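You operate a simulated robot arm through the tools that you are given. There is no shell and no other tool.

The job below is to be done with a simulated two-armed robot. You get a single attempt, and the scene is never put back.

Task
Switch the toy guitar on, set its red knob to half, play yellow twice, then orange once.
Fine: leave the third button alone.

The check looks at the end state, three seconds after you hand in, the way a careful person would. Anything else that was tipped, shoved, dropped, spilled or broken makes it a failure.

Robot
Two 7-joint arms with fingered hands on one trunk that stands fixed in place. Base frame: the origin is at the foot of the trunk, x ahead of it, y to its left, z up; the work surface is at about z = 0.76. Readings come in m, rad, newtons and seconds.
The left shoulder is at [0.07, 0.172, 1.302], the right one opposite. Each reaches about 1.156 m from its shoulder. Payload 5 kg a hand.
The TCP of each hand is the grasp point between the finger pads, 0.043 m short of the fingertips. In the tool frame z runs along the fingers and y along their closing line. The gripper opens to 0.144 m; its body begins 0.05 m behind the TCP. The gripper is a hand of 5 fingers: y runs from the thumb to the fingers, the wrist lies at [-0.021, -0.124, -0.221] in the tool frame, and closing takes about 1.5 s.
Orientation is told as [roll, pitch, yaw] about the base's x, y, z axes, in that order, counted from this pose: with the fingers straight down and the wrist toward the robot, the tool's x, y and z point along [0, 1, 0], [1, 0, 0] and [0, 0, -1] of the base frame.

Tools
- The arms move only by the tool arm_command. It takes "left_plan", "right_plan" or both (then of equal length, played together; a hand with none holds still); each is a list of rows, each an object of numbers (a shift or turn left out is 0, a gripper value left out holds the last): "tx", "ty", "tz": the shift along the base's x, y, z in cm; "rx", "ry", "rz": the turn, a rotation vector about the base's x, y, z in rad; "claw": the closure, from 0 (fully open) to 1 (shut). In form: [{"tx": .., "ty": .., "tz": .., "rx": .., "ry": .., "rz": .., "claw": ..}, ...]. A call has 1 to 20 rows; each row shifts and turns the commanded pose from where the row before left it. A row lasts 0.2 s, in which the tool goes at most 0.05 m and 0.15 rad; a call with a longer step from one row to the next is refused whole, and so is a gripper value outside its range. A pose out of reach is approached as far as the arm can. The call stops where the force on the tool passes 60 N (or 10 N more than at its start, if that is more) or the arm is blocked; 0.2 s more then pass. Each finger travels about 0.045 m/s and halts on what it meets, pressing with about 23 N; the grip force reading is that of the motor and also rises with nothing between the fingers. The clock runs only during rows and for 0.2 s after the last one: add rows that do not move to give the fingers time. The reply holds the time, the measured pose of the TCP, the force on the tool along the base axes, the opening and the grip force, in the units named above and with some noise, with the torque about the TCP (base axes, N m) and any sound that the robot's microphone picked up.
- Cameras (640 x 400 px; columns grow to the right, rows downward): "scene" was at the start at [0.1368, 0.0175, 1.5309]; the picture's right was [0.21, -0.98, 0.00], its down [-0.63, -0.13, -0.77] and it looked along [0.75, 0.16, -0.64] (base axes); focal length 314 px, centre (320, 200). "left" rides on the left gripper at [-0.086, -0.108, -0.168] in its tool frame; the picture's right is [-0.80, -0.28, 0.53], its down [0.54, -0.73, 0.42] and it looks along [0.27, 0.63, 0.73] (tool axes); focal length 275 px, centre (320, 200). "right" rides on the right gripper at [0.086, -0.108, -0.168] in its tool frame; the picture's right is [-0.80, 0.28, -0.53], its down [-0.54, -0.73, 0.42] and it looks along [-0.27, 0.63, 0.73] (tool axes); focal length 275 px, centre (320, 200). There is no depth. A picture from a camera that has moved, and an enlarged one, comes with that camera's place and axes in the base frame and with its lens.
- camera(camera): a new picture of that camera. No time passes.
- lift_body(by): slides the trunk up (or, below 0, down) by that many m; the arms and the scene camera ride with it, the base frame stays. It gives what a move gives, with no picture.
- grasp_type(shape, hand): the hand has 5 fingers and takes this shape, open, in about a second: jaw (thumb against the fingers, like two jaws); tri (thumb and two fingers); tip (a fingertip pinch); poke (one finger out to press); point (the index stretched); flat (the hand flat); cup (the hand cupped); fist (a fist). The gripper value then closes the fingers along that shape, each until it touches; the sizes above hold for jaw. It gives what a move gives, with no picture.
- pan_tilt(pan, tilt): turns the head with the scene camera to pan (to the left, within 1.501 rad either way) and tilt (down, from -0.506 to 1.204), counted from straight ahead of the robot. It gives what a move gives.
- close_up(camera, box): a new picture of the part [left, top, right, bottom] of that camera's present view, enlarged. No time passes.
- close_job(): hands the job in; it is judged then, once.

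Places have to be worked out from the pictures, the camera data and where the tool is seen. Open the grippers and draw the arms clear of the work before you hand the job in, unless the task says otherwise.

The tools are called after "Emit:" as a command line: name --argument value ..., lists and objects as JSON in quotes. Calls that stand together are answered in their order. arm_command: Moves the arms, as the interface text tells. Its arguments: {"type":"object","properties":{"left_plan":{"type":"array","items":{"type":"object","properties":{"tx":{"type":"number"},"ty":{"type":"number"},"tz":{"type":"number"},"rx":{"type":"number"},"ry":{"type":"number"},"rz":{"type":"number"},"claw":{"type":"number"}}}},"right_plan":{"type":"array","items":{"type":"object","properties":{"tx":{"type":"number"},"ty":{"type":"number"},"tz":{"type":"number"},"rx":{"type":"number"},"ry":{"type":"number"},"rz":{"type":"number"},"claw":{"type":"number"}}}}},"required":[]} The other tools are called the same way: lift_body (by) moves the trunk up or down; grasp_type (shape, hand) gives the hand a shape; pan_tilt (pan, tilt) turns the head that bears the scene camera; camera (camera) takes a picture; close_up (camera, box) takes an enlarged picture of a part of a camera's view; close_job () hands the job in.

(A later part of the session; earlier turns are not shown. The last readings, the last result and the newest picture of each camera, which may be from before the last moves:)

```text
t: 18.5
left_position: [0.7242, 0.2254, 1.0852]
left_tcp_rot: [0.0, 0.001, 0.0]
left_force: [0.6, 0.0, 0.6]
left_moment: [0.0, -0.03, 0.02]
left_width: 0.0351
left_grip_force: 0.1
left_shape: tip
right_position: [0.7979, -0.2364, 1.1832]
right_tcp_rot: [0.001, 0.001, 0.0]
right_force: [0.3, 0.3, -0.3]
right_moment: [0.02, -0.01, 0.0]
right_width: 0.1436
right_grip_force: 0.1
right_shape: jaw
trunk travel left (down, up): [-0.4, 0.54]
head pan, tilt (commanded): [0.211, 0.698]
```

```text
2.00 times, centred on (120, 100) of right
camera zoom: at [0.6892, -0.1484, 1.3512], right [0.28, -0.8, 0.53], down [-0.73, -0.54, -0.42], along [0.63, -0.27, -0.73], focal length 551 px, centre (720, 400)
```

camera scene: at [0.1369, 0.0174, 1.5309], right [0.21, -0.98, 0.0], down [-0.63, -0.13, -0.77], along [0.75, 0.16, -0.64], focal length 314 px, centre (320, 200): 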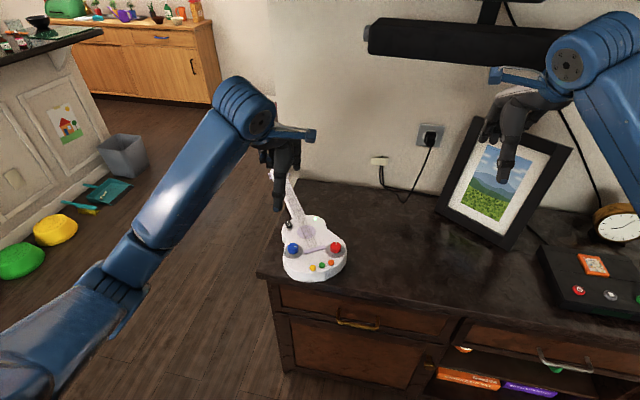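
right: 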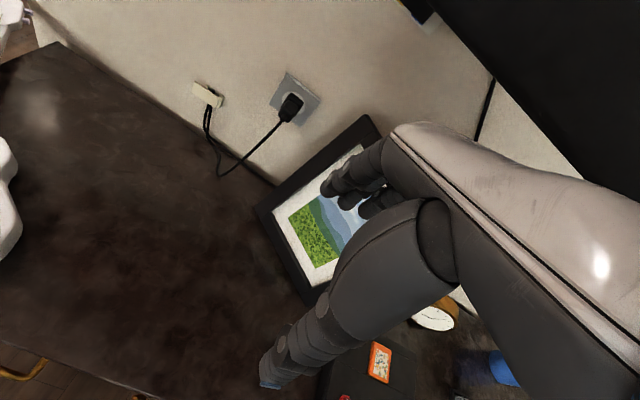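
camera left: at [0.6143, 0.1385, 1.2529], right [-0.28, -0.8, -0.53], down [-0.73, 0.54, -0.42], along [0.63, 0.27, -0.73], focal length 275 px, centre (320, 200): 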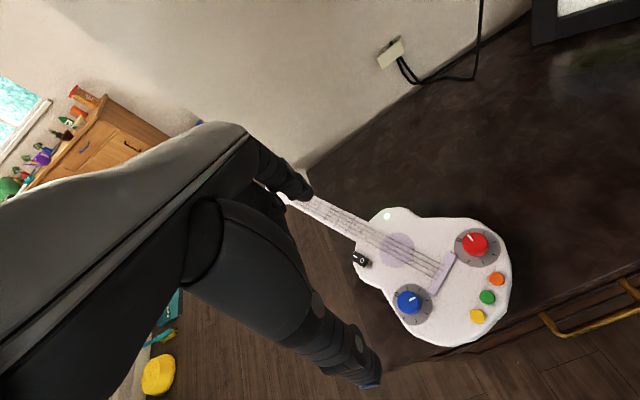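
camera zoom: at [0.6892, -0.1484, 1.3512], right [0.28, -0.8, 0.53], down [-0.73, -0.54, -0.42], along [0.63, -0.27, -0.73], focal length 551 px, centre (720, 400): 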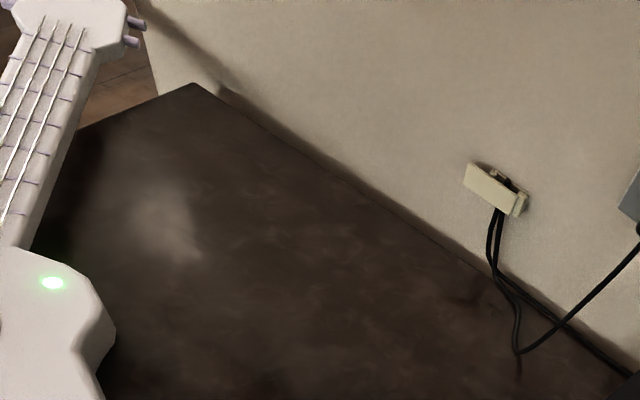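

At this width the index tip sits about 18 mm ahead of the TCP and the thumb tip 45 mm behind it, both about 29 mm lower. So the pinch centre seems offset by around −13 mm along the tool's y. I'll yaw the left hand +0.94 rad above the red knob, and bring the right hand's camera round for a side view of the pinch, keeping it well clear.

Emit:
arm_command --left_plan '[{"tx": 0.51, "ty": -1.57, "tz": -1.9, "rz": 0.134, "claw": 0.65}, {"tx": 0.51, "ty": -1.57, "tz": -1.9, "rz": 0.134}, {"tx": 0.51, "ty": -1.57, "tz": -1.9, "rz": 0.134}, {"tx": 0.51, "ty": -1.57, "tz": -1.9, "rz": 0.134}, {"tx": 0.51, "ty": -1.57, "tz": -1.9, "rz": 0.134}, {"tx": 0.51, "ty": -1.57, "tz": -1.9, "rz": 0.134}, {"tx": 0.51, "ty": -1.57, "tz": -1.9, "rz": 0.136}, {"tx": 0}]'

Emit:
arm_command --right_plan '[{"tx": 0.3, "ty": -0.14, "tz": -1.4, "rz": 0.143}, {"tx": 0.3, "ty": -0.14, "tz": -1.4, "rz": 0.143}, {"tx": 0.3, "ty": -0.14, "tz": -1.4, "rz": 0.143}, {"tx": 0.3, "ty": -0.14, "tz": -1.4, "rz": 0.143}, {"tx": 0.3, "ty": -0.14, "tz": -1.4, "rz": 0.143}, {"tx": 0.3, "ty": -0.14, "tz": -1.4, "rz": 0.143}, {"tx": 0.3, "ty": -0.14, "tz": -1.4, "rz": 0.143}, {"tx": 0.3, "ty": -0.14, "tz": -1.4, "rz": 0.143}, {"tx": 0.3, "ty": -0.14, "tz": -1.4, "rz": 0.143}, {"tx": 0.3, "ty": -0.14, "tz": -1.4, "rz": 0.143}, {"tx": 0.3, "ty": -0.14, "tz": -1.4, "rz": 0.14}, {"tx": 0}]'

Emit:
camera --camera "scene"

Emit:
camera --camera "left"

Emit:
camera --camera "right"

```text
t: 20.3
left_position: [0.7579, 0.1161, 0.9536]
left_tcp_rot: [0.001, 0.0, 0.942]
left_force: [-1.3, -0.5, 1.5]
left_moment: [0.0, 0.01, -0.02]
left_width: 0.0501
left_grip_force: 0.2
left_shape: tip
right_position: [0.7981, -0.2355, 1.1824]
right_tcp_rot: [-0.001, 0.001, -0.001]
right_force: [-0.5, -0.3, -0.8]
right_moment: [-0.01, -0.02, -0.02]
right_width: 0.1436
right_grip_force: 0.1
right_shape: jaw
trunk travel left (down, up): [-0.4, 0.54]
head pan, tilt (commanded): [0.211, 0.698]
```

```text
t: 22.9
left_position: [0.757, 0.1145, 0.9526]
left_tcp_rot: [0.0, 0.0, 0.94]
left_force: [0.4, 0.3, 0.2]
left_moment: [0.04, -0.02, 0.02]
left_width: 0.0501
left_grip_force: 0.0
left_shape: tip
right_position: [0.8312, -0.2512, 1.0294]
right_tcp_rot: [-0.001, 0.0, 1.571]
right_force: [0.5, -0.4, 0.1]
right_moment: [0.02, 0.0, -0.01]
right_width: 0.1436
right_grip_force: 0.0
right_shape: jaw
trunk travel left (down, up): [-0.4, 0.54]
head pan, tilt (commanded): [0.211, 0.698]
```

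```text
taken
camera scene: at [0.1364, 0.017, 1.531], right [0.21, -0.98, 0.0], down [-0.63, -0.13, -0.77], along [0.75, 0.16, -0.64], focal length 314 px, centre (320, 200)
```

scene: 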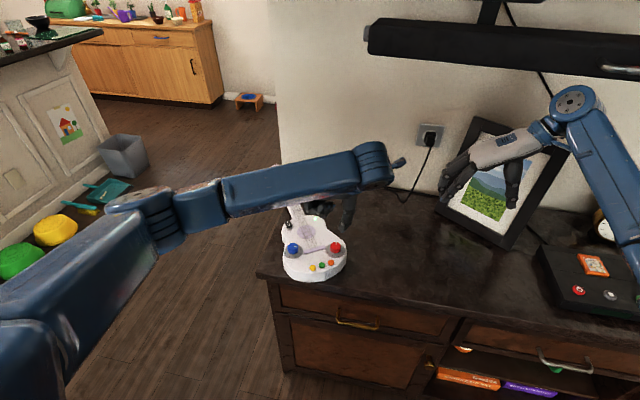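

```text
taken
camera left: at [0.7623, -0.0241, 1.121], right [0.48, -0.7, -0.53], down [-0.87, -0.27, -0.42], along [0.15, 0.66, -0.73], focal length 275 px, centre (320, 200)
```

left: 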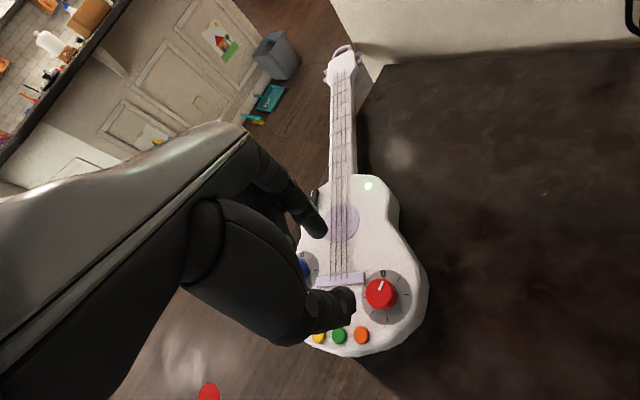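

```text
taken
camera right: at [0.744, -0.3594, 1.198], right [0.8, 0.28, 0.53], down [0.54, -0.73, -0.42], along [0.27, 0.63, -0.73], focal length 275 px, centre (320, 200)
```

right: 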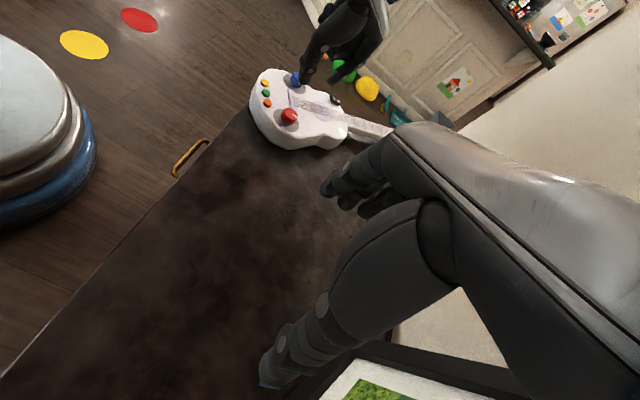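

The right-hand camera now gives a side view. I'll zoom there and in the left view to check the pinch against the knob.

Emit:
close_up --camera "right" --box '[240, 0, 420, 160]'

Emit:
close_up --camera "left" --box '[270, 180, 450, 370]'

Emit:
close_up --camera "scene" --box '[270, 170, 390, 290]'

```text
2.50 times, centred on (330, 80) of right
camera zoom: at [0.744, -0.3594, 1.198], right [0.8, 0.28, 0.53], down [0.54, -0.73, -0.42], along [0.27, 0.63, -0.73], focal length 688 px, centre (295, 500)
```

zoom: 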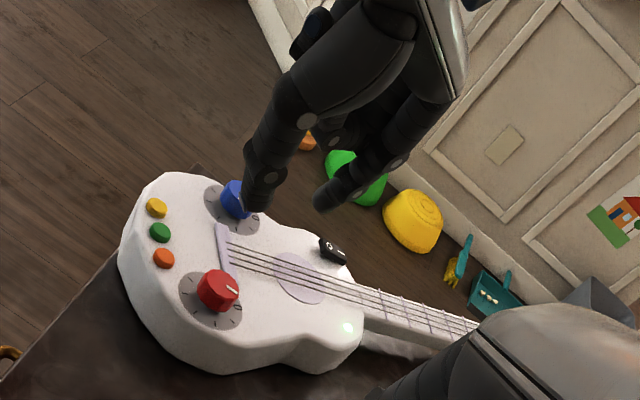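

```text
2.11 times, centred on (360, 275) of left
camera zoom: at [0.7623, -0.0241, 1.121], right [0.48, -0.7, -0.53], down [-0.87, -0.27, -0.42], along [0.15, 0.66, -0.73], focal length 580 px, centre (236, 42)
```

zoom: 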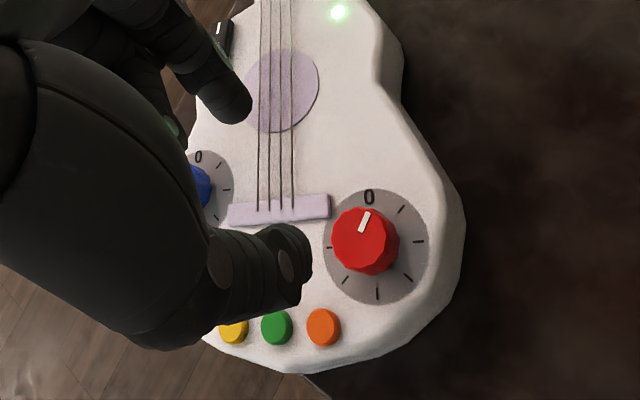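

```text
3.33 times, centred on (330, 230) of scene
camera zoom: at [0.1364, 0.017, 1.531], right [0.21, -0.98, 0.0], down [-0.63, -0.13, -0.77], along [0.75, 0.16, -0.64], focal length 1047 px, centre (287, 100)
```

zoom: 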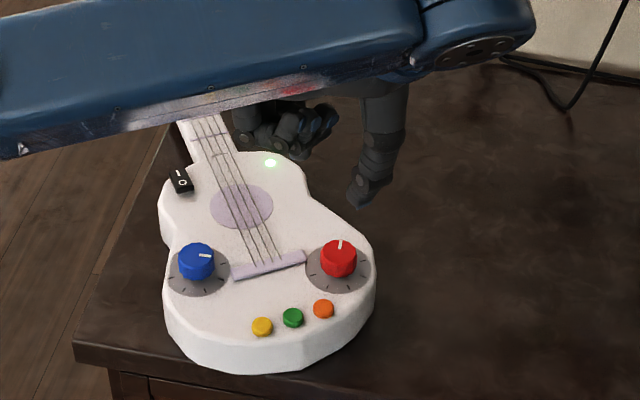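

From the scene and side views together, the thumb tip and index tip straddle the TCP nearly evenly (about −31 mm and +27 mm), about 3–4 cm below it. So the TCP itself is the pinch centre. I'll centre it over the knob at about (0.754, 0.105) and come down until the tips are just above the knob's top.

Emit:
arm_command --left_plan '[{"tx": -0.15, "ty": -0.5, "tz": -2.2}, {"tx": -0.15, "ty": -0.4, "tz": -2.2}, {"tz": -2.0}, {"tz": 0}, {"tz": 0}]'

Emit:
close_up --camera "right" --box '[250, 50, 350, 150]'

Emit:
close_up --camera "left" --box '[270, 180, 450, 370]'

Emit:
close_up --camera "scene" --box '[290, 200, 380, 290]'

```text
t: 24.1
left_position: [0.7564, 0.1057, 0.8897]
left_tcp_rot: [0.0, 0.001, 0.942]
left_force: [0.7, 0.8, -0.5]
left_moment: [0.02, -0.02, 0.01]
left_width: 0.0503
left_grip_force: 0.1
left_shape: tip
right_position: [0.831, -0.252, 1.0287]
right_tcp_rot: [-0.001, -0.002, 1.571]
right_force: [0.7, 1.1, -0.2]
right_moment: [0.0, 0.05, 0.0]
right_width: 0.144
right_grip_force: 0.0
right_shape: jaw
trunk travel left (down, up): [-0.4, 0.54]
head pan, tilt (commanded): [0.211, 0.698]
```

```text
4.00 times, centred on (300, 100) of right
camera zoom: at [0.7443, -0.3588, 1.1978], right [0.8, 0.28, 0.53], down [0.54, -0.73, -0.42], along [0.27, 0.63, -0.73], focal length 1101 px, centre (400, 600)
```

zoom: 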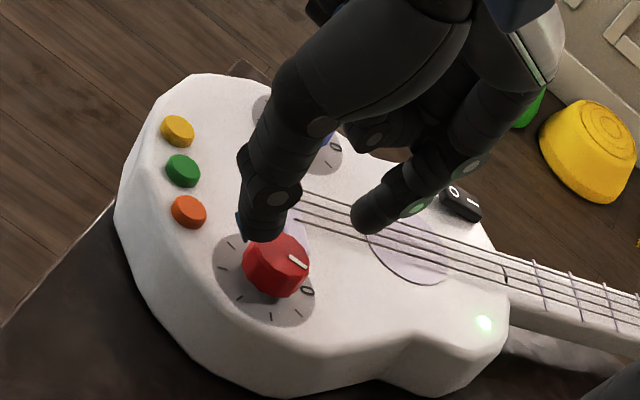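

```text
2.11 times, centred on (360, 275) of left
camera zoom: at [0.7605, -0.0323, 1.0569], right [0.48, -0.7, -0.53], down [-0.87, -0.27, -0.42], along [0.15, 0.66, -0.73], focal length 580 px, centre (236, 42)
```

zoom: 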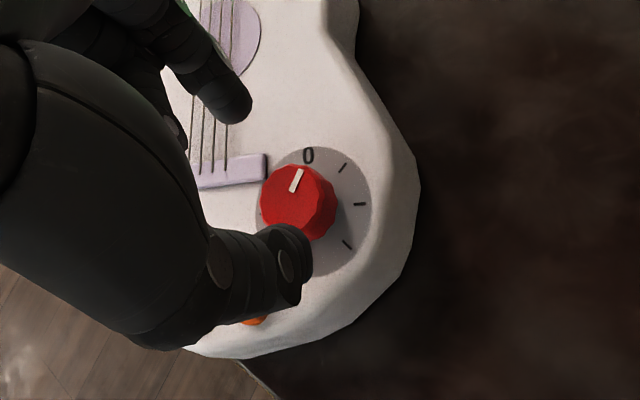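

```text
4.44 times, centred on (335, 245) of scene
camera zoom: at [0.1369, 0.0173, 1.5309], right [0.21, -0.98, 0.0], down [-0.63, -0.13, -0.77], along [0.75, 0.16, -0.64], focal length 1395 px, centre (253, 0)
```

zoom: 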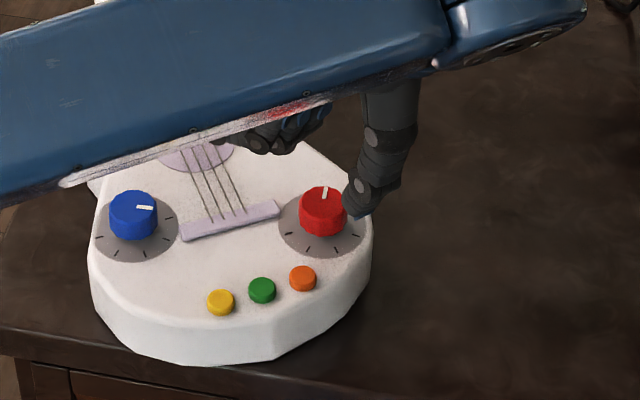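

The tips straddle the knob within a few millimetres, but the index tip sits roughly 1.3 cm higher than the thumb tip. I'll tilt the hand 0.22 rad about the tool's x so both tips are level, shift to keep the pinch centred, and recheck.

Emit:
arm_command --left_plan '[{"tx": 0.05, "ty": 0.3, "rx": -0.0888, "ry": 0.0649}, {"tx": 0.0, "ty": 0.32, "rx": -0.0888, "ry": 0.0649}, {"tz": 0}, {"tz": 0}]'

Emit:
close_up --camera "right" --box '[250, 60, 330, 140]'

Emit:
close_up --camera "left" --box '[270, 180, 450, 370]'

Emit:
close_up --camera "scene" --box '[290, 200, 380, 290]'

```text
t: 25.1
left_position: [0.7559, 0.1132, 0.8894]
left_tcp_rot: [0.0, 0.22, 0.942]
left_force: [0.1, 0.7, -0.3]
left_moment: [0.0, -0.02, -0.01]
left_width: 0.0501
left_grip_force: 0.1
left_shape: tip
right_position: [0.8313, -0.2515, 1.0295]
right_tcp_rot: [0.0, -0.001, 1.571]
right_force: [-0.4, 0.7, -1.0]
right_moment: [-0.04, -0.01, 0.0]
right_width: 0.144
right_grip_force: 0.0
right_shape: jaw
trunk travel left (down, up): [-0.4, 0.54]
head pan, tilt (commanded): [0.211, 0.698]
```

```text
5.00 times, centred on (290, 100) of right
camera zoom: at [0.7443, -0.3586, 1.1978], right [0.8, 0.28, 0.53], down [0.54, -0.73, -0.42], along [0.27, 0.63, -0.73], focal length 1376 px, centre (470, 700)
```

zoom: 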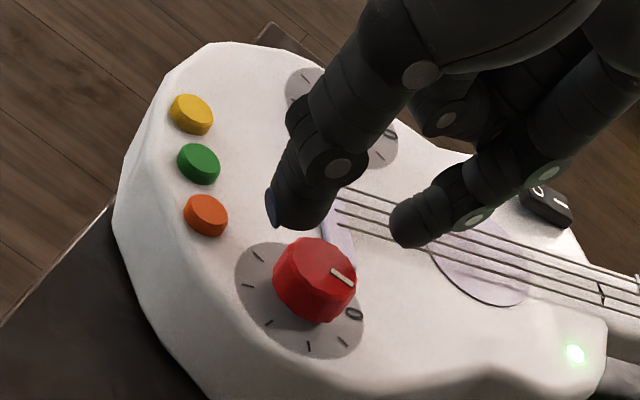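

```text
2.11 times, centred on (360, 275) of left
camera zoom: at [0.7835, 0.0055, 1.0763], right [0.41, -0.79, -0.46], down [-0.91, -0.33, -0.25], along [0.05, 0.52, -0.85], focal length 580 px, centre (236, 42)
```

zoom: 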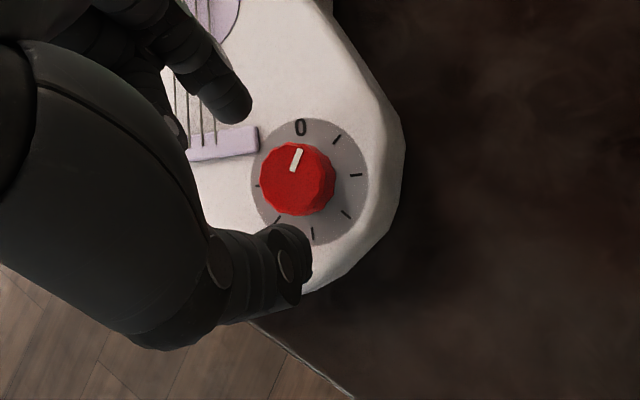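

```text
4.44 times, centred on (335, 245) of scene
camera zoom: at [0.1369, 0.0176, 1.5309], right [0.21, -0.98, 0.0], down [-0.63, -0.13, -0.77], along [0.75, 0.16, -0.64], focal length 1395 px, centre (253, 0)
```

zoom: 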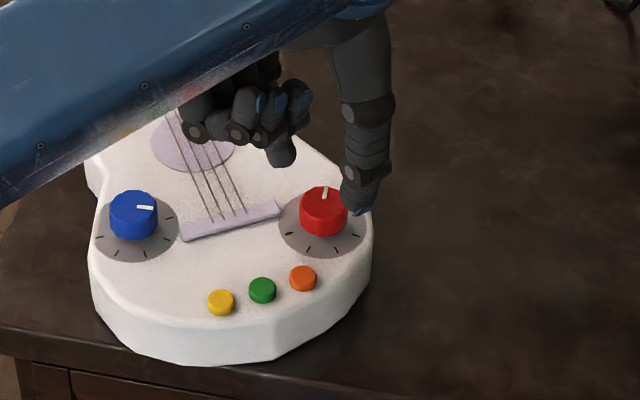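

Both tips are now visible in the scene view: the thumb at about (0.734, 0.078) and the index at (0.773, 0.132), with the knob between them. The index now comes out slightly lower, so I'll take back half the tilt, recentre, and lower partway beside the knob.

Emit:
arm_command --left_plan '[{"tx": -0.3, "ty": -0.57, "rx": 0.0888, "ry": -0.0649}, {"tz": -0.7}, {"tz": -0.7}, {"tz": 0}]'

Emit:
close_up --camera "right" --box '[250, 60, 330, 140]'

Emit:
close_up --camera "scene" --box '[305, 210, 365, 270]'

Emit:
close_up --camera "left" --box '[270, 180, 450, 370]'

```text
t: 26.1
left_position: [0.7529, 0.1061, 0.8745]
left_tcp_rot: [0.001, 0.11, 0.941]
left_force: [-0.5, 0.8, -0.4]
left_moment: [-0.01, 0.01, -0.02]
left_width: 0.0501
left_grip_force: 0.0
left_shape: tip
right_position: [0.831, -0.2513, 1.0289]
right_tcp_rot: [-0.001, -0.001, 1.571]
right_force: [0.3, 0.6, -0.2]
right_moment: [0.01, 0.04, -0.01]
right_width: 0.1436
right_grip_force: 0.1
right_shape: jaw
trunk travel left (down, up): [-0.4, 0.54]
head pan, tilt (commanded): [0.211, 0.698]
```

```text
5.00 times, centred on (290, 100) of right
camera zoom: at [0.7442, -0.359, 1.1978], right [0.8, 0.28, 0.53], down [0.54, -0.73, -0.42], along [0.27, 0.63, -0.73], focal length 1376 px, centre (470, 700)
```

zoom: 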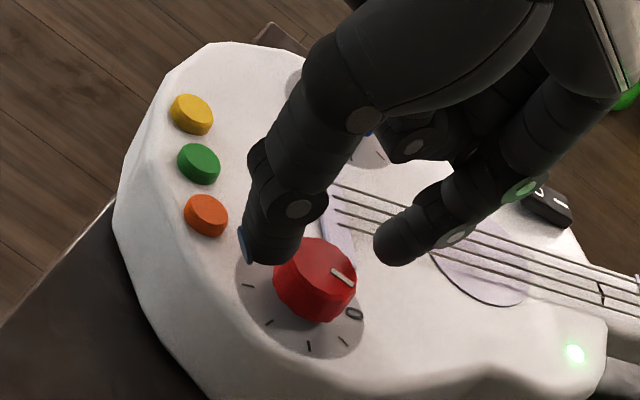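

```text
6.67 times, centred on (335, 240) of scene
camera zoom: at [0.1368, 0.0172, 1.531], right [0.21, -0.98, 0.0], down [-0.63, -0.13, -0.77], along [0.75, 0.16, -0.64], focal length 2093 px, centre (220, -67)
```

zoom: 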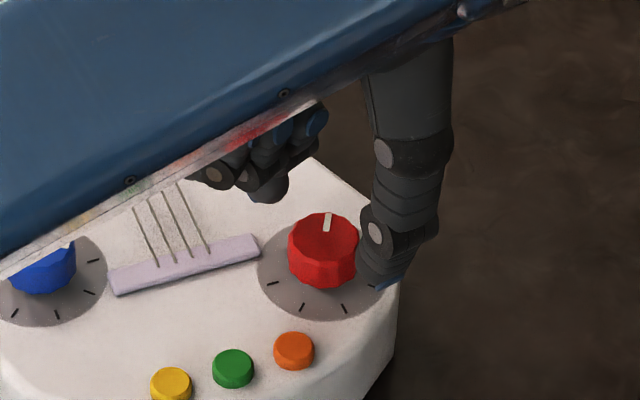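

```text
2.11 times, centred on (360, 275) of left
camera zoom: at [0.7681, -0.0169, 1.0535], right [0.44, -0.74, -0.5], down [-0.89, -0.3, -0.34], along [0.1, 0.6, -0.8], focal length 580 px, centre (236, 42)
```

zoom: 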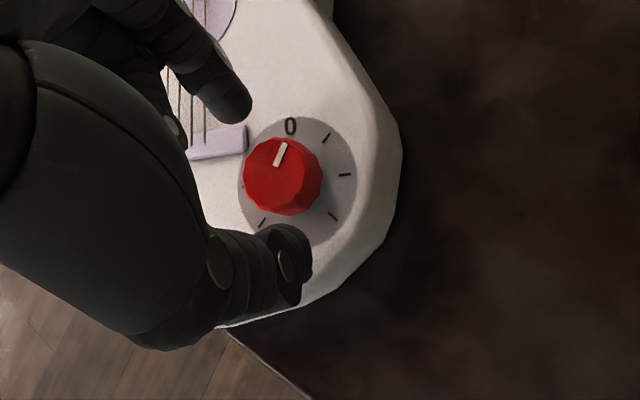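

By triangulation both tips are now level (about z 0.835) and centred on the knob to about 1 mm. I'll lower 1.5 cm so the tips flank the knob, and check.

Emit:
arm_command --left_plan '[{"tz": -0.5}, {"tz": -0.5}, {"tz": -0.5}, {"tz": 0}]'

Emit:
close_up --camera "right" --box '[262, 75, 318, 131]'

Emit:
close_up --camera "scene" --box '[305, 210, 365, 270]'

```text
t: 27.1
left_position: [0.7526, 0.107, 0.8595]
left_tcp_rot: [0.001, 0.11, 0.939]
left_force: [-0.6, -0.8, -0.6]
left_moment: [0.02, 0.0, 0.02]
left_width: 0.0502
left_grip_force: 0.0
left_shape: tip
right_position: [0.831, -0.2518, 1.0296]
right_tcp_rot: [0.001, 0.0, 1.568]
right_force: [1.2, -0.6, -0.4]
right_moment: [0.01, 0.03, 0.0]
right_width: 0.144
right_grip_force: 0.0
right_shape: jaw
trunk travel left (down, up): [-0.4, 0.54]
head pan, tilt (commanded): [0.211, 0.698]
```

```text
7.14 times, centred on (290, 103) of right
camera zoom: at [0.7443, -0.3588, 1.1978], right [0.8, 0.28, 0.53], down [0.54, -0.73, -0.42], along [0.27, 0.63, -0.73], focal length 1966 px, centre (534, 893)
```

zoom: 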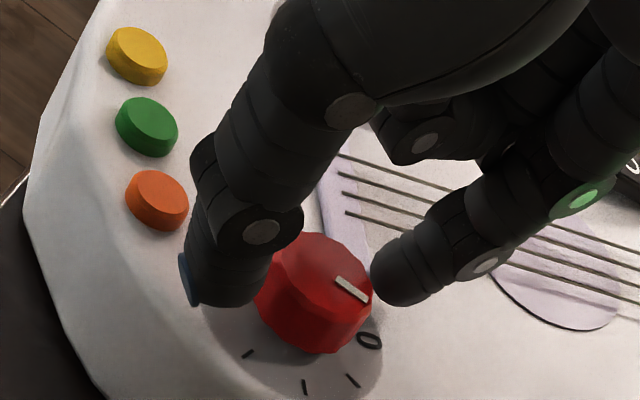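

```text
6.67 times, centred on (335, 240) of scene
camera zoom: at [0.1369, 0.0173, 1.5309], right [0.21, -0.98, 0.0], down [-0.63, -0.13, -0.77], along [0.75, 0.16, -0.64], focal length 2093 px, centre (220, -67)
```

zoom: 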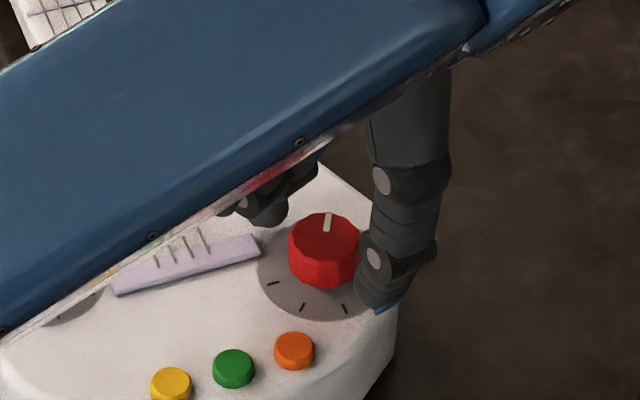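

The thumb and index flank the knob cleanly, with no contact forces. I'll close gently in stages and watch the forces.

Emit:
arm_command --left_plan '[{"claw": 0.7}, {"claw": 0.74}, {"claw": 0.77}, {"claw": 0.77}]'

Emit:
close_up --camera "right" --box '[262, 75, 318, 131]'

Emit:
close_up --camera "scene" --box '[305, 210, 365, 270]'

```text
t: 28.1
left_position: [0.7522, 0.1057, 0.8594]
left_tcp_rot: [0.001, 0.111, 0.941]
left_force: [-0.2, -0.4, -0.5]
left_moment: [-0.02, -0.01, -0.02]
left_width: 0.0342
left_grip_force: 0.1
left_shape: tip
right_position: [0.8308, -0.2522, 1.029]
right_tcp_rot: [0.001, 0.001, 1.57]
right_force: [0.3, -0.4, 0.5]
right_moment: [-0.01, 0.02, -0.01]
right_width: 0.1437
right_grip_force: 0.1
right_shape: jaw
trunk travel left (down, up): [-0.4, 0.54]
head pan, tilt (commanded): [0.211, 0.698]
```

```text
7.14 times, centred on (290, 103) of right
camera zoom: at [0.7443, -0.3589, 1.1977], right [0.8, 0.28, 0.53], down [0.54, -0.73, -0.42], along [0.27, 0.63, -0.73], focal length 1966 px, centre (534, 893)
```

zoom: 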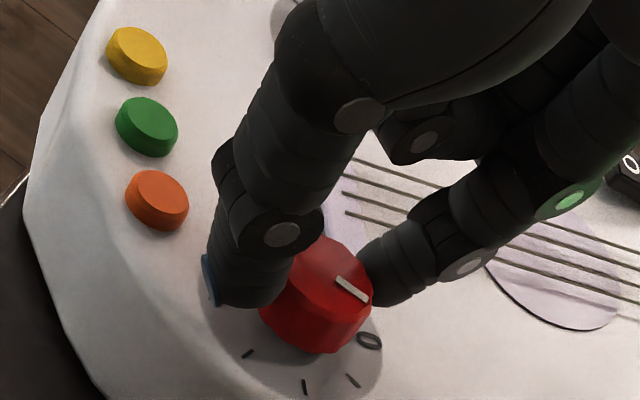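

```text
6.67 times, centred on (335, 240) of scene
camera zoom: at [0.1369, 0.0173, 1.5309], right [0.21, -0.98, 0.0], down [-0.63, -0.13, -0.77], along [0.75, 0.16, -0.64], focal length 2093 px, centre (220, -67)
```

zoom: 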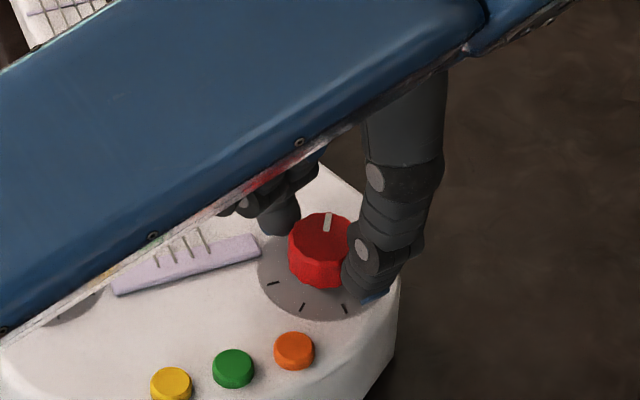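

At 0.034 m there is still no contact, and the fingers look about to touch on both sides. I'll close a bit more.

Emit:
arm_command --left_plan '[{"claw": 0.8}, {"claw": 0.82}, {"claw": 0.84}, {"claw": 0.84}]'

Emit:
close_up --camera "right" --box '[262, 75, 318, 131]'

Emit:
close_up --camera "scene" --box '[305, 210, 365, 270]'

```text
t: 29.1
left_position: [0.7517, 0.1061, 0.8591]
left_tcp_rot: [-0.001, 0.11, 0.941]
left_force: [0.1, 1.0, -1.1]
left_moment: [0.07, -0.04, -0.03]
left_width: 0.0242
left_grip_force: 23.5
left_shape: tip
right_position: [0.8315, -0.2521, 1.0291]
right_tcp_rot: [0.0, -0.001, 1.569]
right_force: [0.7, -0.2, 0.9]
right_moment: [0.01, 0.01, 0.01]
right_width: 0.1435
right_grip_force: 0.0
right_shape: jaw
trunk travel left (down, up): [-0.4, 0.54]
head pan, tilt (commanded): [0.211, 0.698]
```

```text
7.14 times, centred on (290, 103) of right
camera zoom: at [0.7444, -0.3588, 1.1977], right [0.8, 0.28, 0.53], down [0.54, -0.73, -0.42], along [0.27, 0.63, -0.73], focal length 1966 px, centre (534, 893)
```

zoom: 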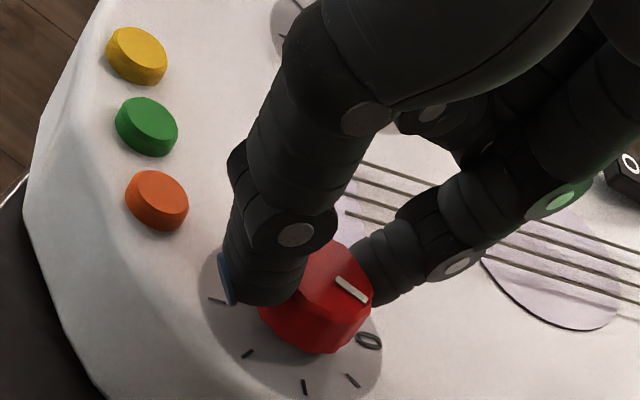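

```text
6.67 times, centred on (335, 240) of scene
camera zoom: at [0.137, 0.0173, 1.5309], right [0.21, -0.98, 0.0], down [-0.63, -0.13, -0.77], along [0.75, 0.16, -0.64], focal length 2093 px, centre (220, -67)
```

zoom: 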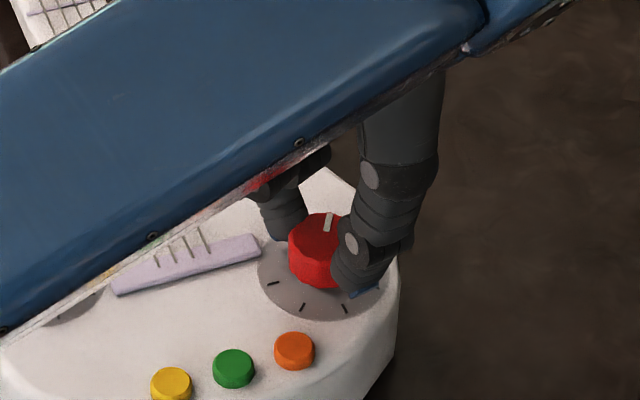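

The grip reads 23.5 N with almost no net force on the tool, and the guitar hasn't shifted. I'll start turning clockwise (seen from above) about the knob's axis, a small part first, and check.

Emit:
arm_command --left_plan '[{"tx": 0.07, "ty": 0.0, "rz": -0.125, "claw": 0.84}, {"tx": 0.07, "ty": -0.01, "rz": -0.125}, {"tx": 0.068, "ty": -0.018, "rz": -0.125}, {"tx": 0}]'

Emit:
close_up --camera "right" --box '[262, 75, 318, 131]'

Emit:
close_up --camera "scene" --box '[290, 200, 370, 280]'

```text
t: 30.1
left_position: [0.7557, 0.1059, 0.8592]
left_tcp_rot: [0.0, 0.108, 0.564]
left_force: [-0.7, -0.3, -3.0]
left_moment: [0.03, -0.04, 0.04]
left_width: 0.0239
left_grip_force: 22.8
left_shape: tip
right_position: [0.8311, -0.251, 1.029]
right_tcp_rot: [0.001, 0.001, 1.57]
right_force: [0.4, -0.7, -0.3]
right_moment: [0.01, 0.0, -0.02]
right_width: 0.1436
right_grip_force: 0.0
right_shape: jaw
trunk travel left (down, up): [-0.4, 0.54]
head pan, tilt (commanded): [0.211, 0.698]
```

```text
7.14 times, centred on (290, 103) of right
camera zoom: at [0.7445, -0.3591, 1.1975], right [0.8, 0.28, 0.53], down [0.54, -0.73, -0.42], along [0.27, 0.63, -0.73], focal length 1966 px, centre (534, 893)
```

zoom: 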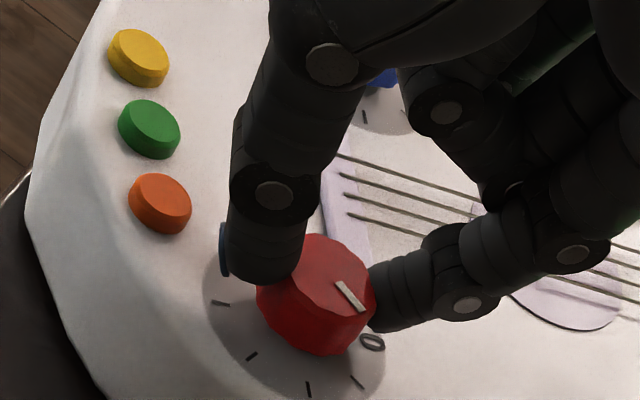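

```text
5.00 times, centred on (330, 240) of scene
camera zoom: at [0.1372, 0.017, 1.5309], right [0.21, -0.98, 0.0], down [-0.63, -0.13, -0.77], along [0.75, 0.16, -0.64], focal length 1570 px, centre (270, 0)
```

zoom: 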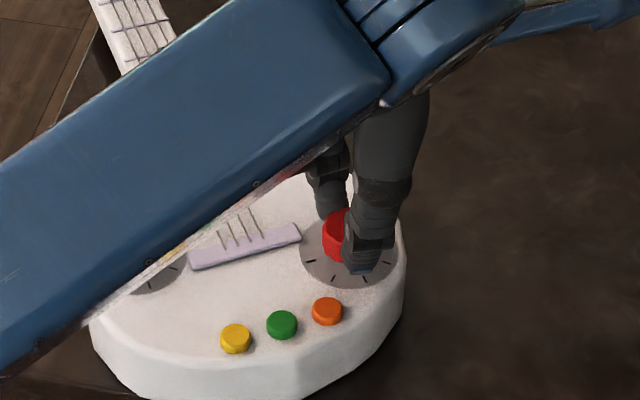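

The pointer turned with the hand and the guitar barely moved (under 1 mm). I'll continue the turn.

Emit:
arm_command --left_plan '[{"tx": 0.064, "ty": -0.026, "rz": -0.125}, {"tx": 0.061, "ty": -0.034, "rz": -0.125}, {"tx": 0.057, "ty": -0.042, "rz": -0.125}, {"tx": 0.05, "ty": -0.048, "rz": -0.125}, {"tx": 0.045, "ty": -0.054, "rz": -0.125}, {"tx": 0}]'

Emit:
close_up --camera "right" --box '[262, 75, 318, 131]'

Emit:
close_up --camera "scene" --box '[290, 200, 370, 280]'

Emit:
camera --camera "left"

```text
t: 31.5
left_position: [0.757, 0.1048, 0.8608]
left_tcp_rot: [0.001, 0.111, -0.062]
left_force: [-1.4, -0.2, -3.2]
left_moment: [-0.03, -0.03, 0.04]
left_width: 0.0243
left_grip_force: 22.8
left_shape: tip
right_position: [0.832, -0.2518, 1.0285]
right_tcp_rot: [0.0, 0.0, 1.57]
right_force: [0.1, 0.2, 0.2]
right_moment: [0.0, -0.01, 0.02]
right_width: 0.1438
right_grip_force: 0.0
right_shape: jaw
trunk travel left (down, up): [-0.4, 0.54]
head pan, tilt (commanded): [0.211, 0.698]
```

```text
7.14 times, centred on (290, 103) of right
camera zoom: at [0.7445, -0.3589, 1.1976], right [0.8, 0.28, 0.53], down [0.54, -0.73, -0.42], along [0.27, 0.63, -0.73], focal length 1966 px, centre (534, 893)
```

zoom: 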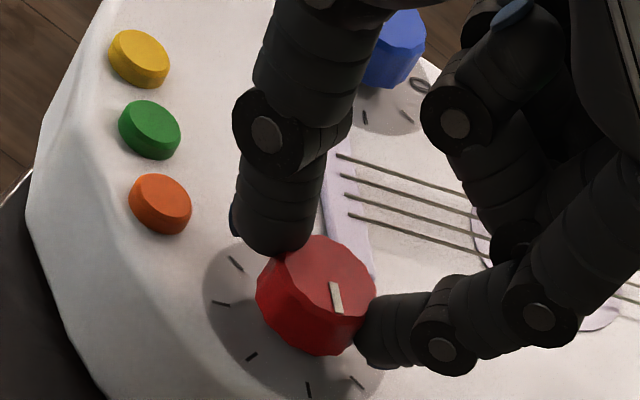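

```text
5.00 times, centred on (330, 240) of scene
camera zoom: at [0.1371, 0.0172, 1.5309], right [0.21, -0.98, 0.0], down [-0.63, -0.13, -0.77], along [0.75, 0.16, -0.64], focal length 1570 px, centre (270, 0)
```

zoom: 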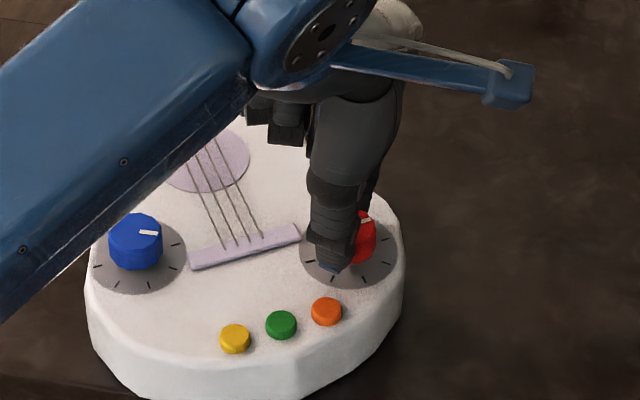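

```text
taken
camera left: at [0.6619, 0.0237, 1.0383], right [-0.39, -0.77, -0.5], down [-0.73, 0.59, -0.34], along [0.56, 0.23, -0.8], focal length 275 px, centre (320, 200)
```

left: 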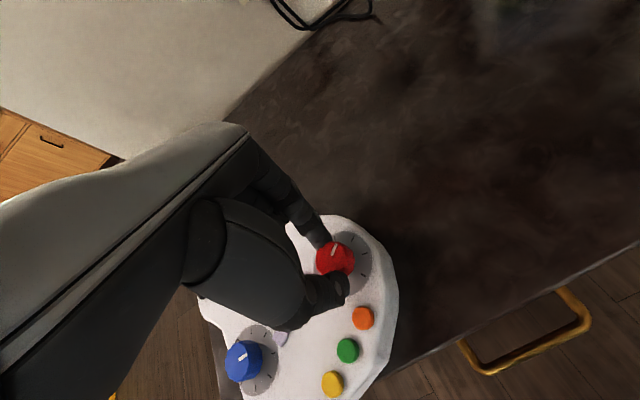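

The pointer has now turned about 60° and the guitar is steady; roughly 45–50° remain to the third tick. I'll turn another 0.75 rad and then read the pointer.

Emit:
arm_command --left_plan '[{"tx": 0.037, "ty": -0.059, "rz": -0.125}, {"tx": 0.029, "ty": -0.064, "rz": -0.125}, {"tx": 0.022, "ty": -0.067, "rz": -0.125}, {"tx": 0.013, "ty": -0.068, "rz": -0.125}, {"tx": 0.004, "ty": -0.07, "rz": -0.125}, {"tx": -0.004, "ty": -0.069, "rz": -0.125}, {"tx": 0}]'

Emit:
close_up --camera "right" --box '[262, 75, 318, 131]'

Emit:
close_up --camera "scene" --box '[290, 200, 370, 280]'

Emit:
close_up --camera "left" --box '[270, 200, 400, 330]'

```text
t: 33.1
left_position: [0.7593, 0.0995, 0.8596]
left_tcp_rot: [0.001, 0.109, -0.81]
left_force: [0.6, 1.1, -2.9]
left_moment: [-0.05, -0.09, 0.01]
left_width: 0.0244
left_grip_force: 23.1
left_shape: tip
right_position: [0.831, -0.2519, 1.0292]
right_tcp_rot: [0.002, 0.0, 1.569]
right_force: [0.1, -0.3, -0.1]
right_moment: [0.0, -0.03, 0.0]
right_width: 0.1439
right_grip_force: 0.0
right_shape: jaw
trunk travel left (down, up): [-0.4, 0.54]
head pan, tilt (commanded): [0.211, 0.698]
```

```text
7.14 times, centred on (290, 103) of right
camera zoom: at [0.7446, -0.3588, 1.1976], right [0.8, 0.28, 0.53], down [0.54, -0.73, -0.42], along [0.27, 0.63, -0.73], focal length 1966 px, centre (534, 893)
```

zoom: 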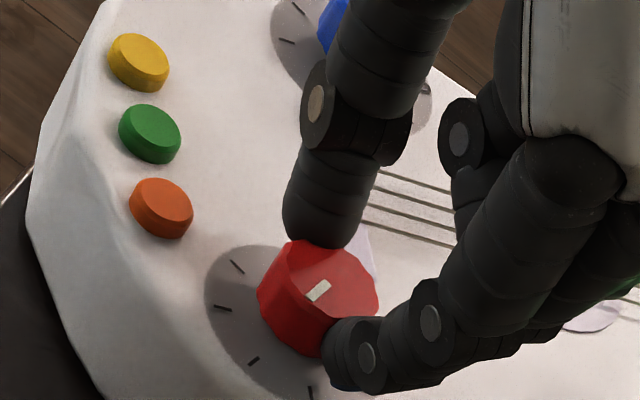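

```text
5.00 times, centred on (330, 240) of scene
camera zoom: at [0.1373, 0.0173, 1.5309], right [0.21, -0.98, 0.0], down [-0.63, -0.13, -0.77], along [0.75, 0.16, -0.64], focal length 1570 px, centre (270, 0)
```

zoom: 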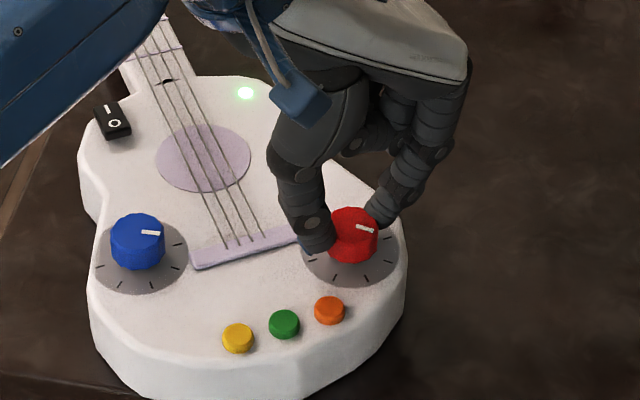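

```text
3.08 times, centred on (335, 265) of left
camera zoom: at [0.6339, 0.1052, 1.0385], right [-0.81, -0.3, -0.5], down [-0.14, 0.93, -0.34], along [0.57, -0.21, -0.8], focal length 847 px, centre (274, 0)
```

zoom: 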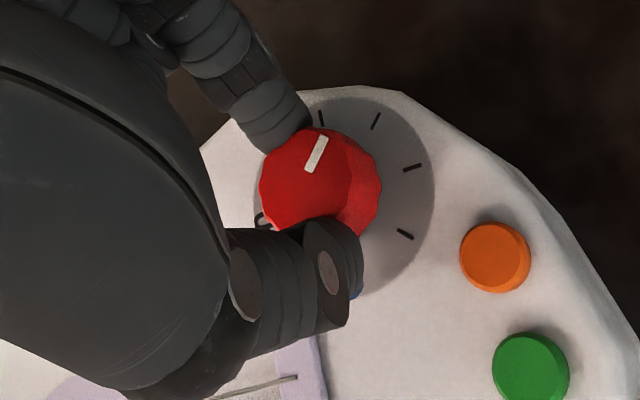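

All three cameras put the pointer at about −102°, essentially on the third tick, which I place at about −103 to −105°. I'll zoom in closely before letting go.

Emit:
close_up --camera "left" --box '[318, 230, 374, 286]'

Emit:
close_up --camera "scene" --box '[325, 235, 357, 259]'

```text
7.14 times, centred on (346, 258) of left
camera zoom: at [0.6339, 0.1052, 1.0385], right [-0.81, -0.3, -0.5], down [-0.14, 0.93, -0.34], along [0.57, -0.21, -0.8], focal length 1966 px, centre (134, -214)
```

zoom: 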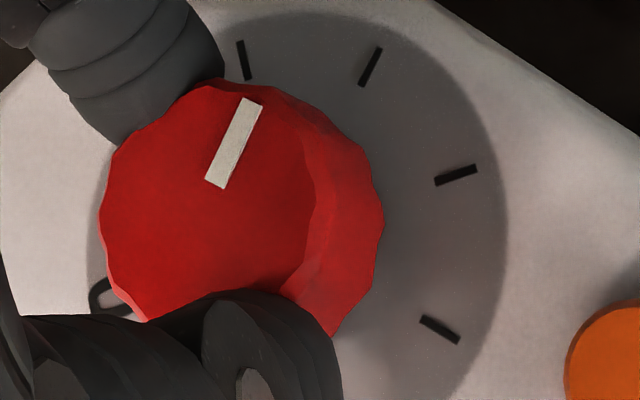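

```text
16.00 times, centred on (341, 247) of scene
camera zoom: at [0.1373, 0.0173, 1.5309], right [0.21, -0.98, 0.0], down [-0.63, -0.13, -0.77], along [0.75, 0.16, -0.64], focal length 5023 px, centre (-16, -552)
```

zoom: 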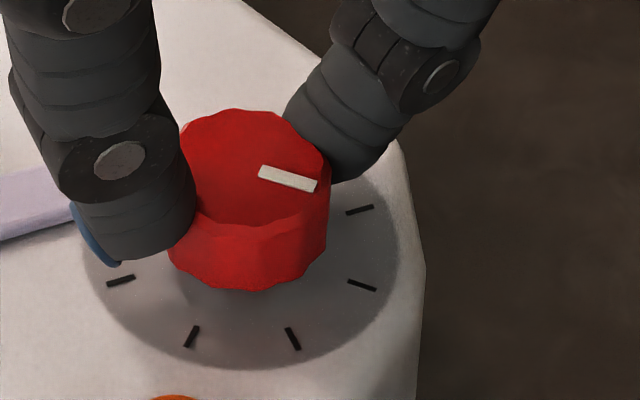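

Careful measurement in two cameras gives the pointer at −98° and the third tick at −102°. I'll turn the last 4° (0.07 rad) and re-measure.

Emit:
arm_command --left_plan '[{"tx": -0.005, "ty": -0.039, "rz": -0.07}, {"tx": 0}, {"tx": 0}]'

Emit:
close_up --camera "left" --box '[318, 230, 374, 286]'

Emit:
close_up --camera "scene" --box '[325, 235, 357, 259]'

```text
t: 33.9
left_position: [0.7578, 0.1007, 0.8586]
left_tcp_rot: [0.001, 0.109, -0.88]
left_force: [0.3, 0.3, -1.1]
left_moment: [0.0, -0.04, 0.0]
left_width: 0.0241
left_grip_force: 23.3
left_shape: tip
right_position: [0.8317, -0.2511, 1.0286]
right_tcp_rot: [-0.001, 0.0, 1.568]
right_force: [0.0, -0.2, -0.2]
right_moment: [0.01, 0.03, 0.0]
right_width: 0.1437
right_grip_force: 0.0
right_shape: jaw
trunk travel left (down, up): [-0.4, 0.54]
head pan, tilt (commanded): [0.211, 0.698]
```

```text
7.14 times, centred on (346, 258) of left
camera zoom: at [0.6345, 0.1134, 1.0383], right [-0.83, -0.24, -0.5], down [-0.07, 0.94, -0.34], along [0.55, -0.25, -0.8], focal length 1966 px, centre (134, -214)
```

zoom: 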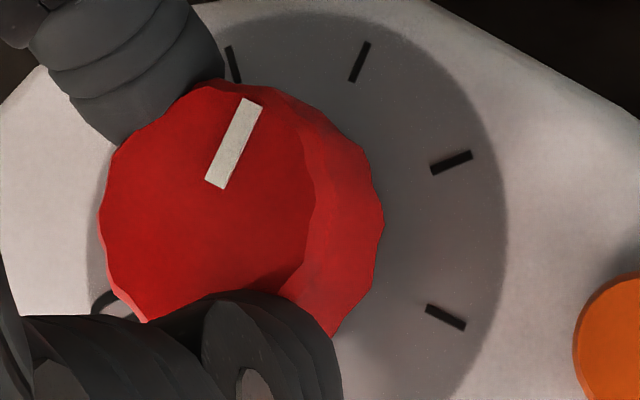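

```text
16.00 times, centred on (341, 247) of scene
camera zoom: at [0.1371, 0.0175, 1.5309], right [0.21, -0.98, 0.0], down [-0.63, -0.13, -0.77], along [0.75, 0.16, -0.64], focal length 5023 px, centre (-16, -552)
```

zoom: 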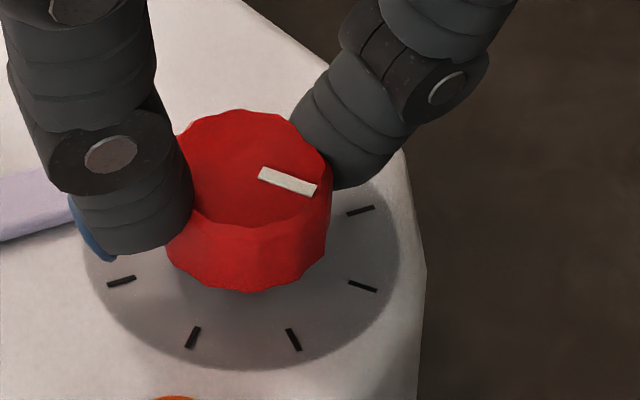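

The pointer is now within about 1–2° of the third tick in both views. I'll open the fingers and lift straight up.

Emit:
arm_command --left_plan '[{"claw": 0.78}, {"claw": 0.7}, {"claw": 0.64}, {"claw": 0.6}, {"claw": 0.6}, {"tz": 1.0}, {"tz": 2.0}, {"tz": 3.0}, {"tz": 4.0}]'

Emit:
close_up --camera "scene" --box '[325, 235, 357, 259]'

Emit:
camera --camera "left"

Emit:
close_up --camera "right" --box '[262, 75, 318, 131]'

```text
t: 35.9
left_position: [0.7581, 0.0994, 0.9592]
left_tcp_rot: [0.0, 0.112, -0.879]
left_force: [-0.6, -0.7, -0.2]
left_moment: [0.02, -0.02, -0.02]
left_width: 0.0572
left_grip_force: 0.0
left_shape: tip
right_position: [0.8305, -0.2523, 1.029]
right_tcp_rot: [0.0, -0.001, 1.569]
right_force: [0.0, 0.0, 0.8]
right_moment: [0.01, 0.05, 0.04]
right_width: 0.1438
right_grip_force: 0.1
right_shape: jaw
trunk travel left (down, up): [-0.4, 0.54]
head pan, tilt (commanded): [0.211, 0.698]
```

```text
16.00 times, centred on (341, 247) of scene
camera zoom: at [0.1363, 0.0168, 1.5309], right [0.21, -0.98, 0.0], down [-0.63, -0.13, -0.77], along [0.75, 0.16, -0.64], focal length 5023 px, centre (-16, -552)
```

zoom: 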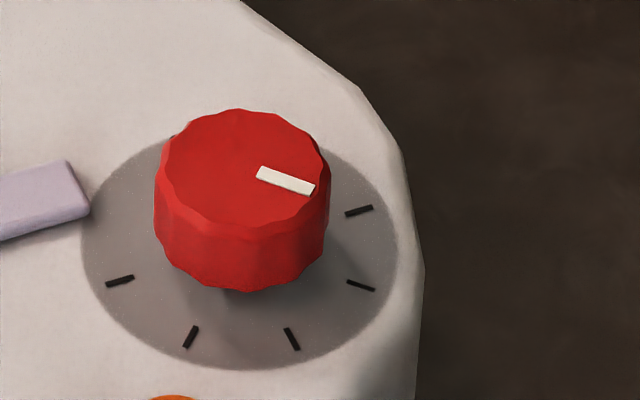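

```text
taken
camera left: at [0.6342, 0.1124, 1.1381], right [-0.83, -0.24, -0.5], down [-0.07, 0.94, -0.34], along [0.55, -0.25, -0.8], focal length 275 px, centre (320, 200)
```

left: 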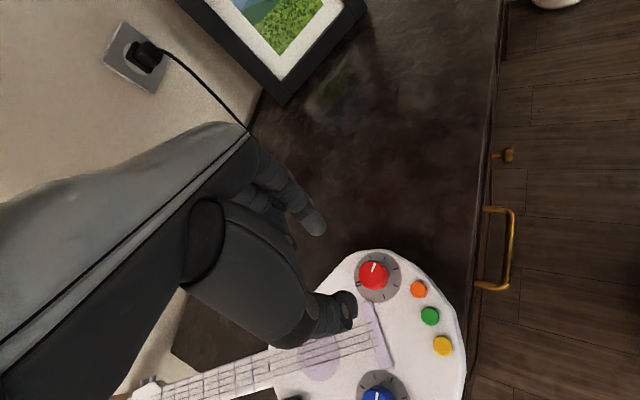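

```text
7.14 times, centred on (290, 103) of right
camera zoom: at [0.7439, -0.3592, 1.1979], right [0.8, 0.28, 0.53], down [0.54, -0.73, -0.42], along [0.27, 0.63, -0.73], focal length 1966 px, centre (534, 893)
```

zoom: 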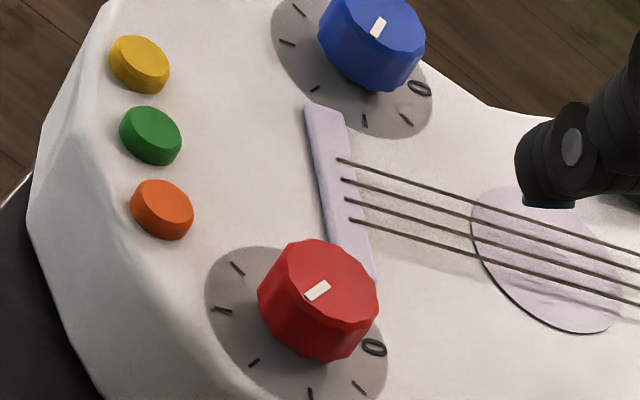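

Released cleanly. I'll zoom more tightly to measure the final pointer angle against the third tick.

Emit:
close_up --camera "scene" --box '[332, 240, 348, 256]'

Emit:
close_up --camera "left" --box '[348, 248, 404, 304]'

```text
16.00 times, centred on (340, 248) of scene
camera zoom: at [0.1363, 0.0168, 1.5309], right [0.21, -0.98, 0.0], down [-0.63, -0.13, -0.77], along [0.75, 0.16, -0.64], focal length 5023 px, centre (0, -568)
```

zoom: 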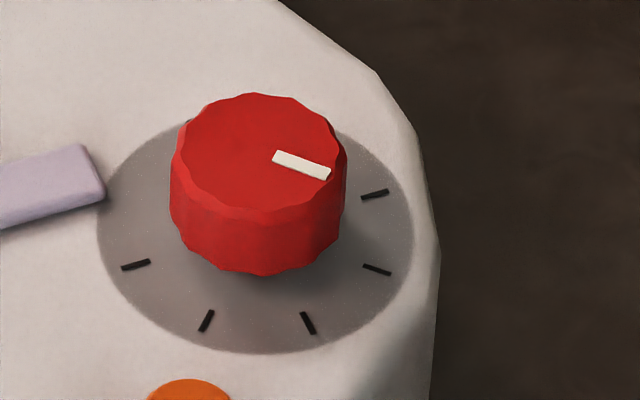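

```text
7.14 times, centred on (376, 276) of left
camera zoom: at [0.6342, 0.1124, 1.1381], right [-0.83, -0.24, -0.5], down [-0.07, 0.94, -0.34], along [0.55, -0.25, -0.8], focal length 1966 px, centre (-80, -343)
```

zoom: 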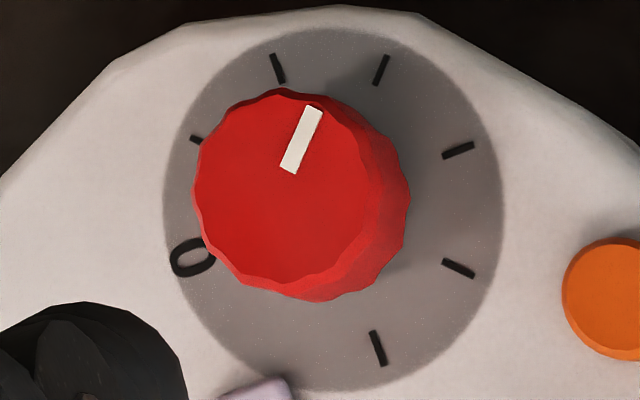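

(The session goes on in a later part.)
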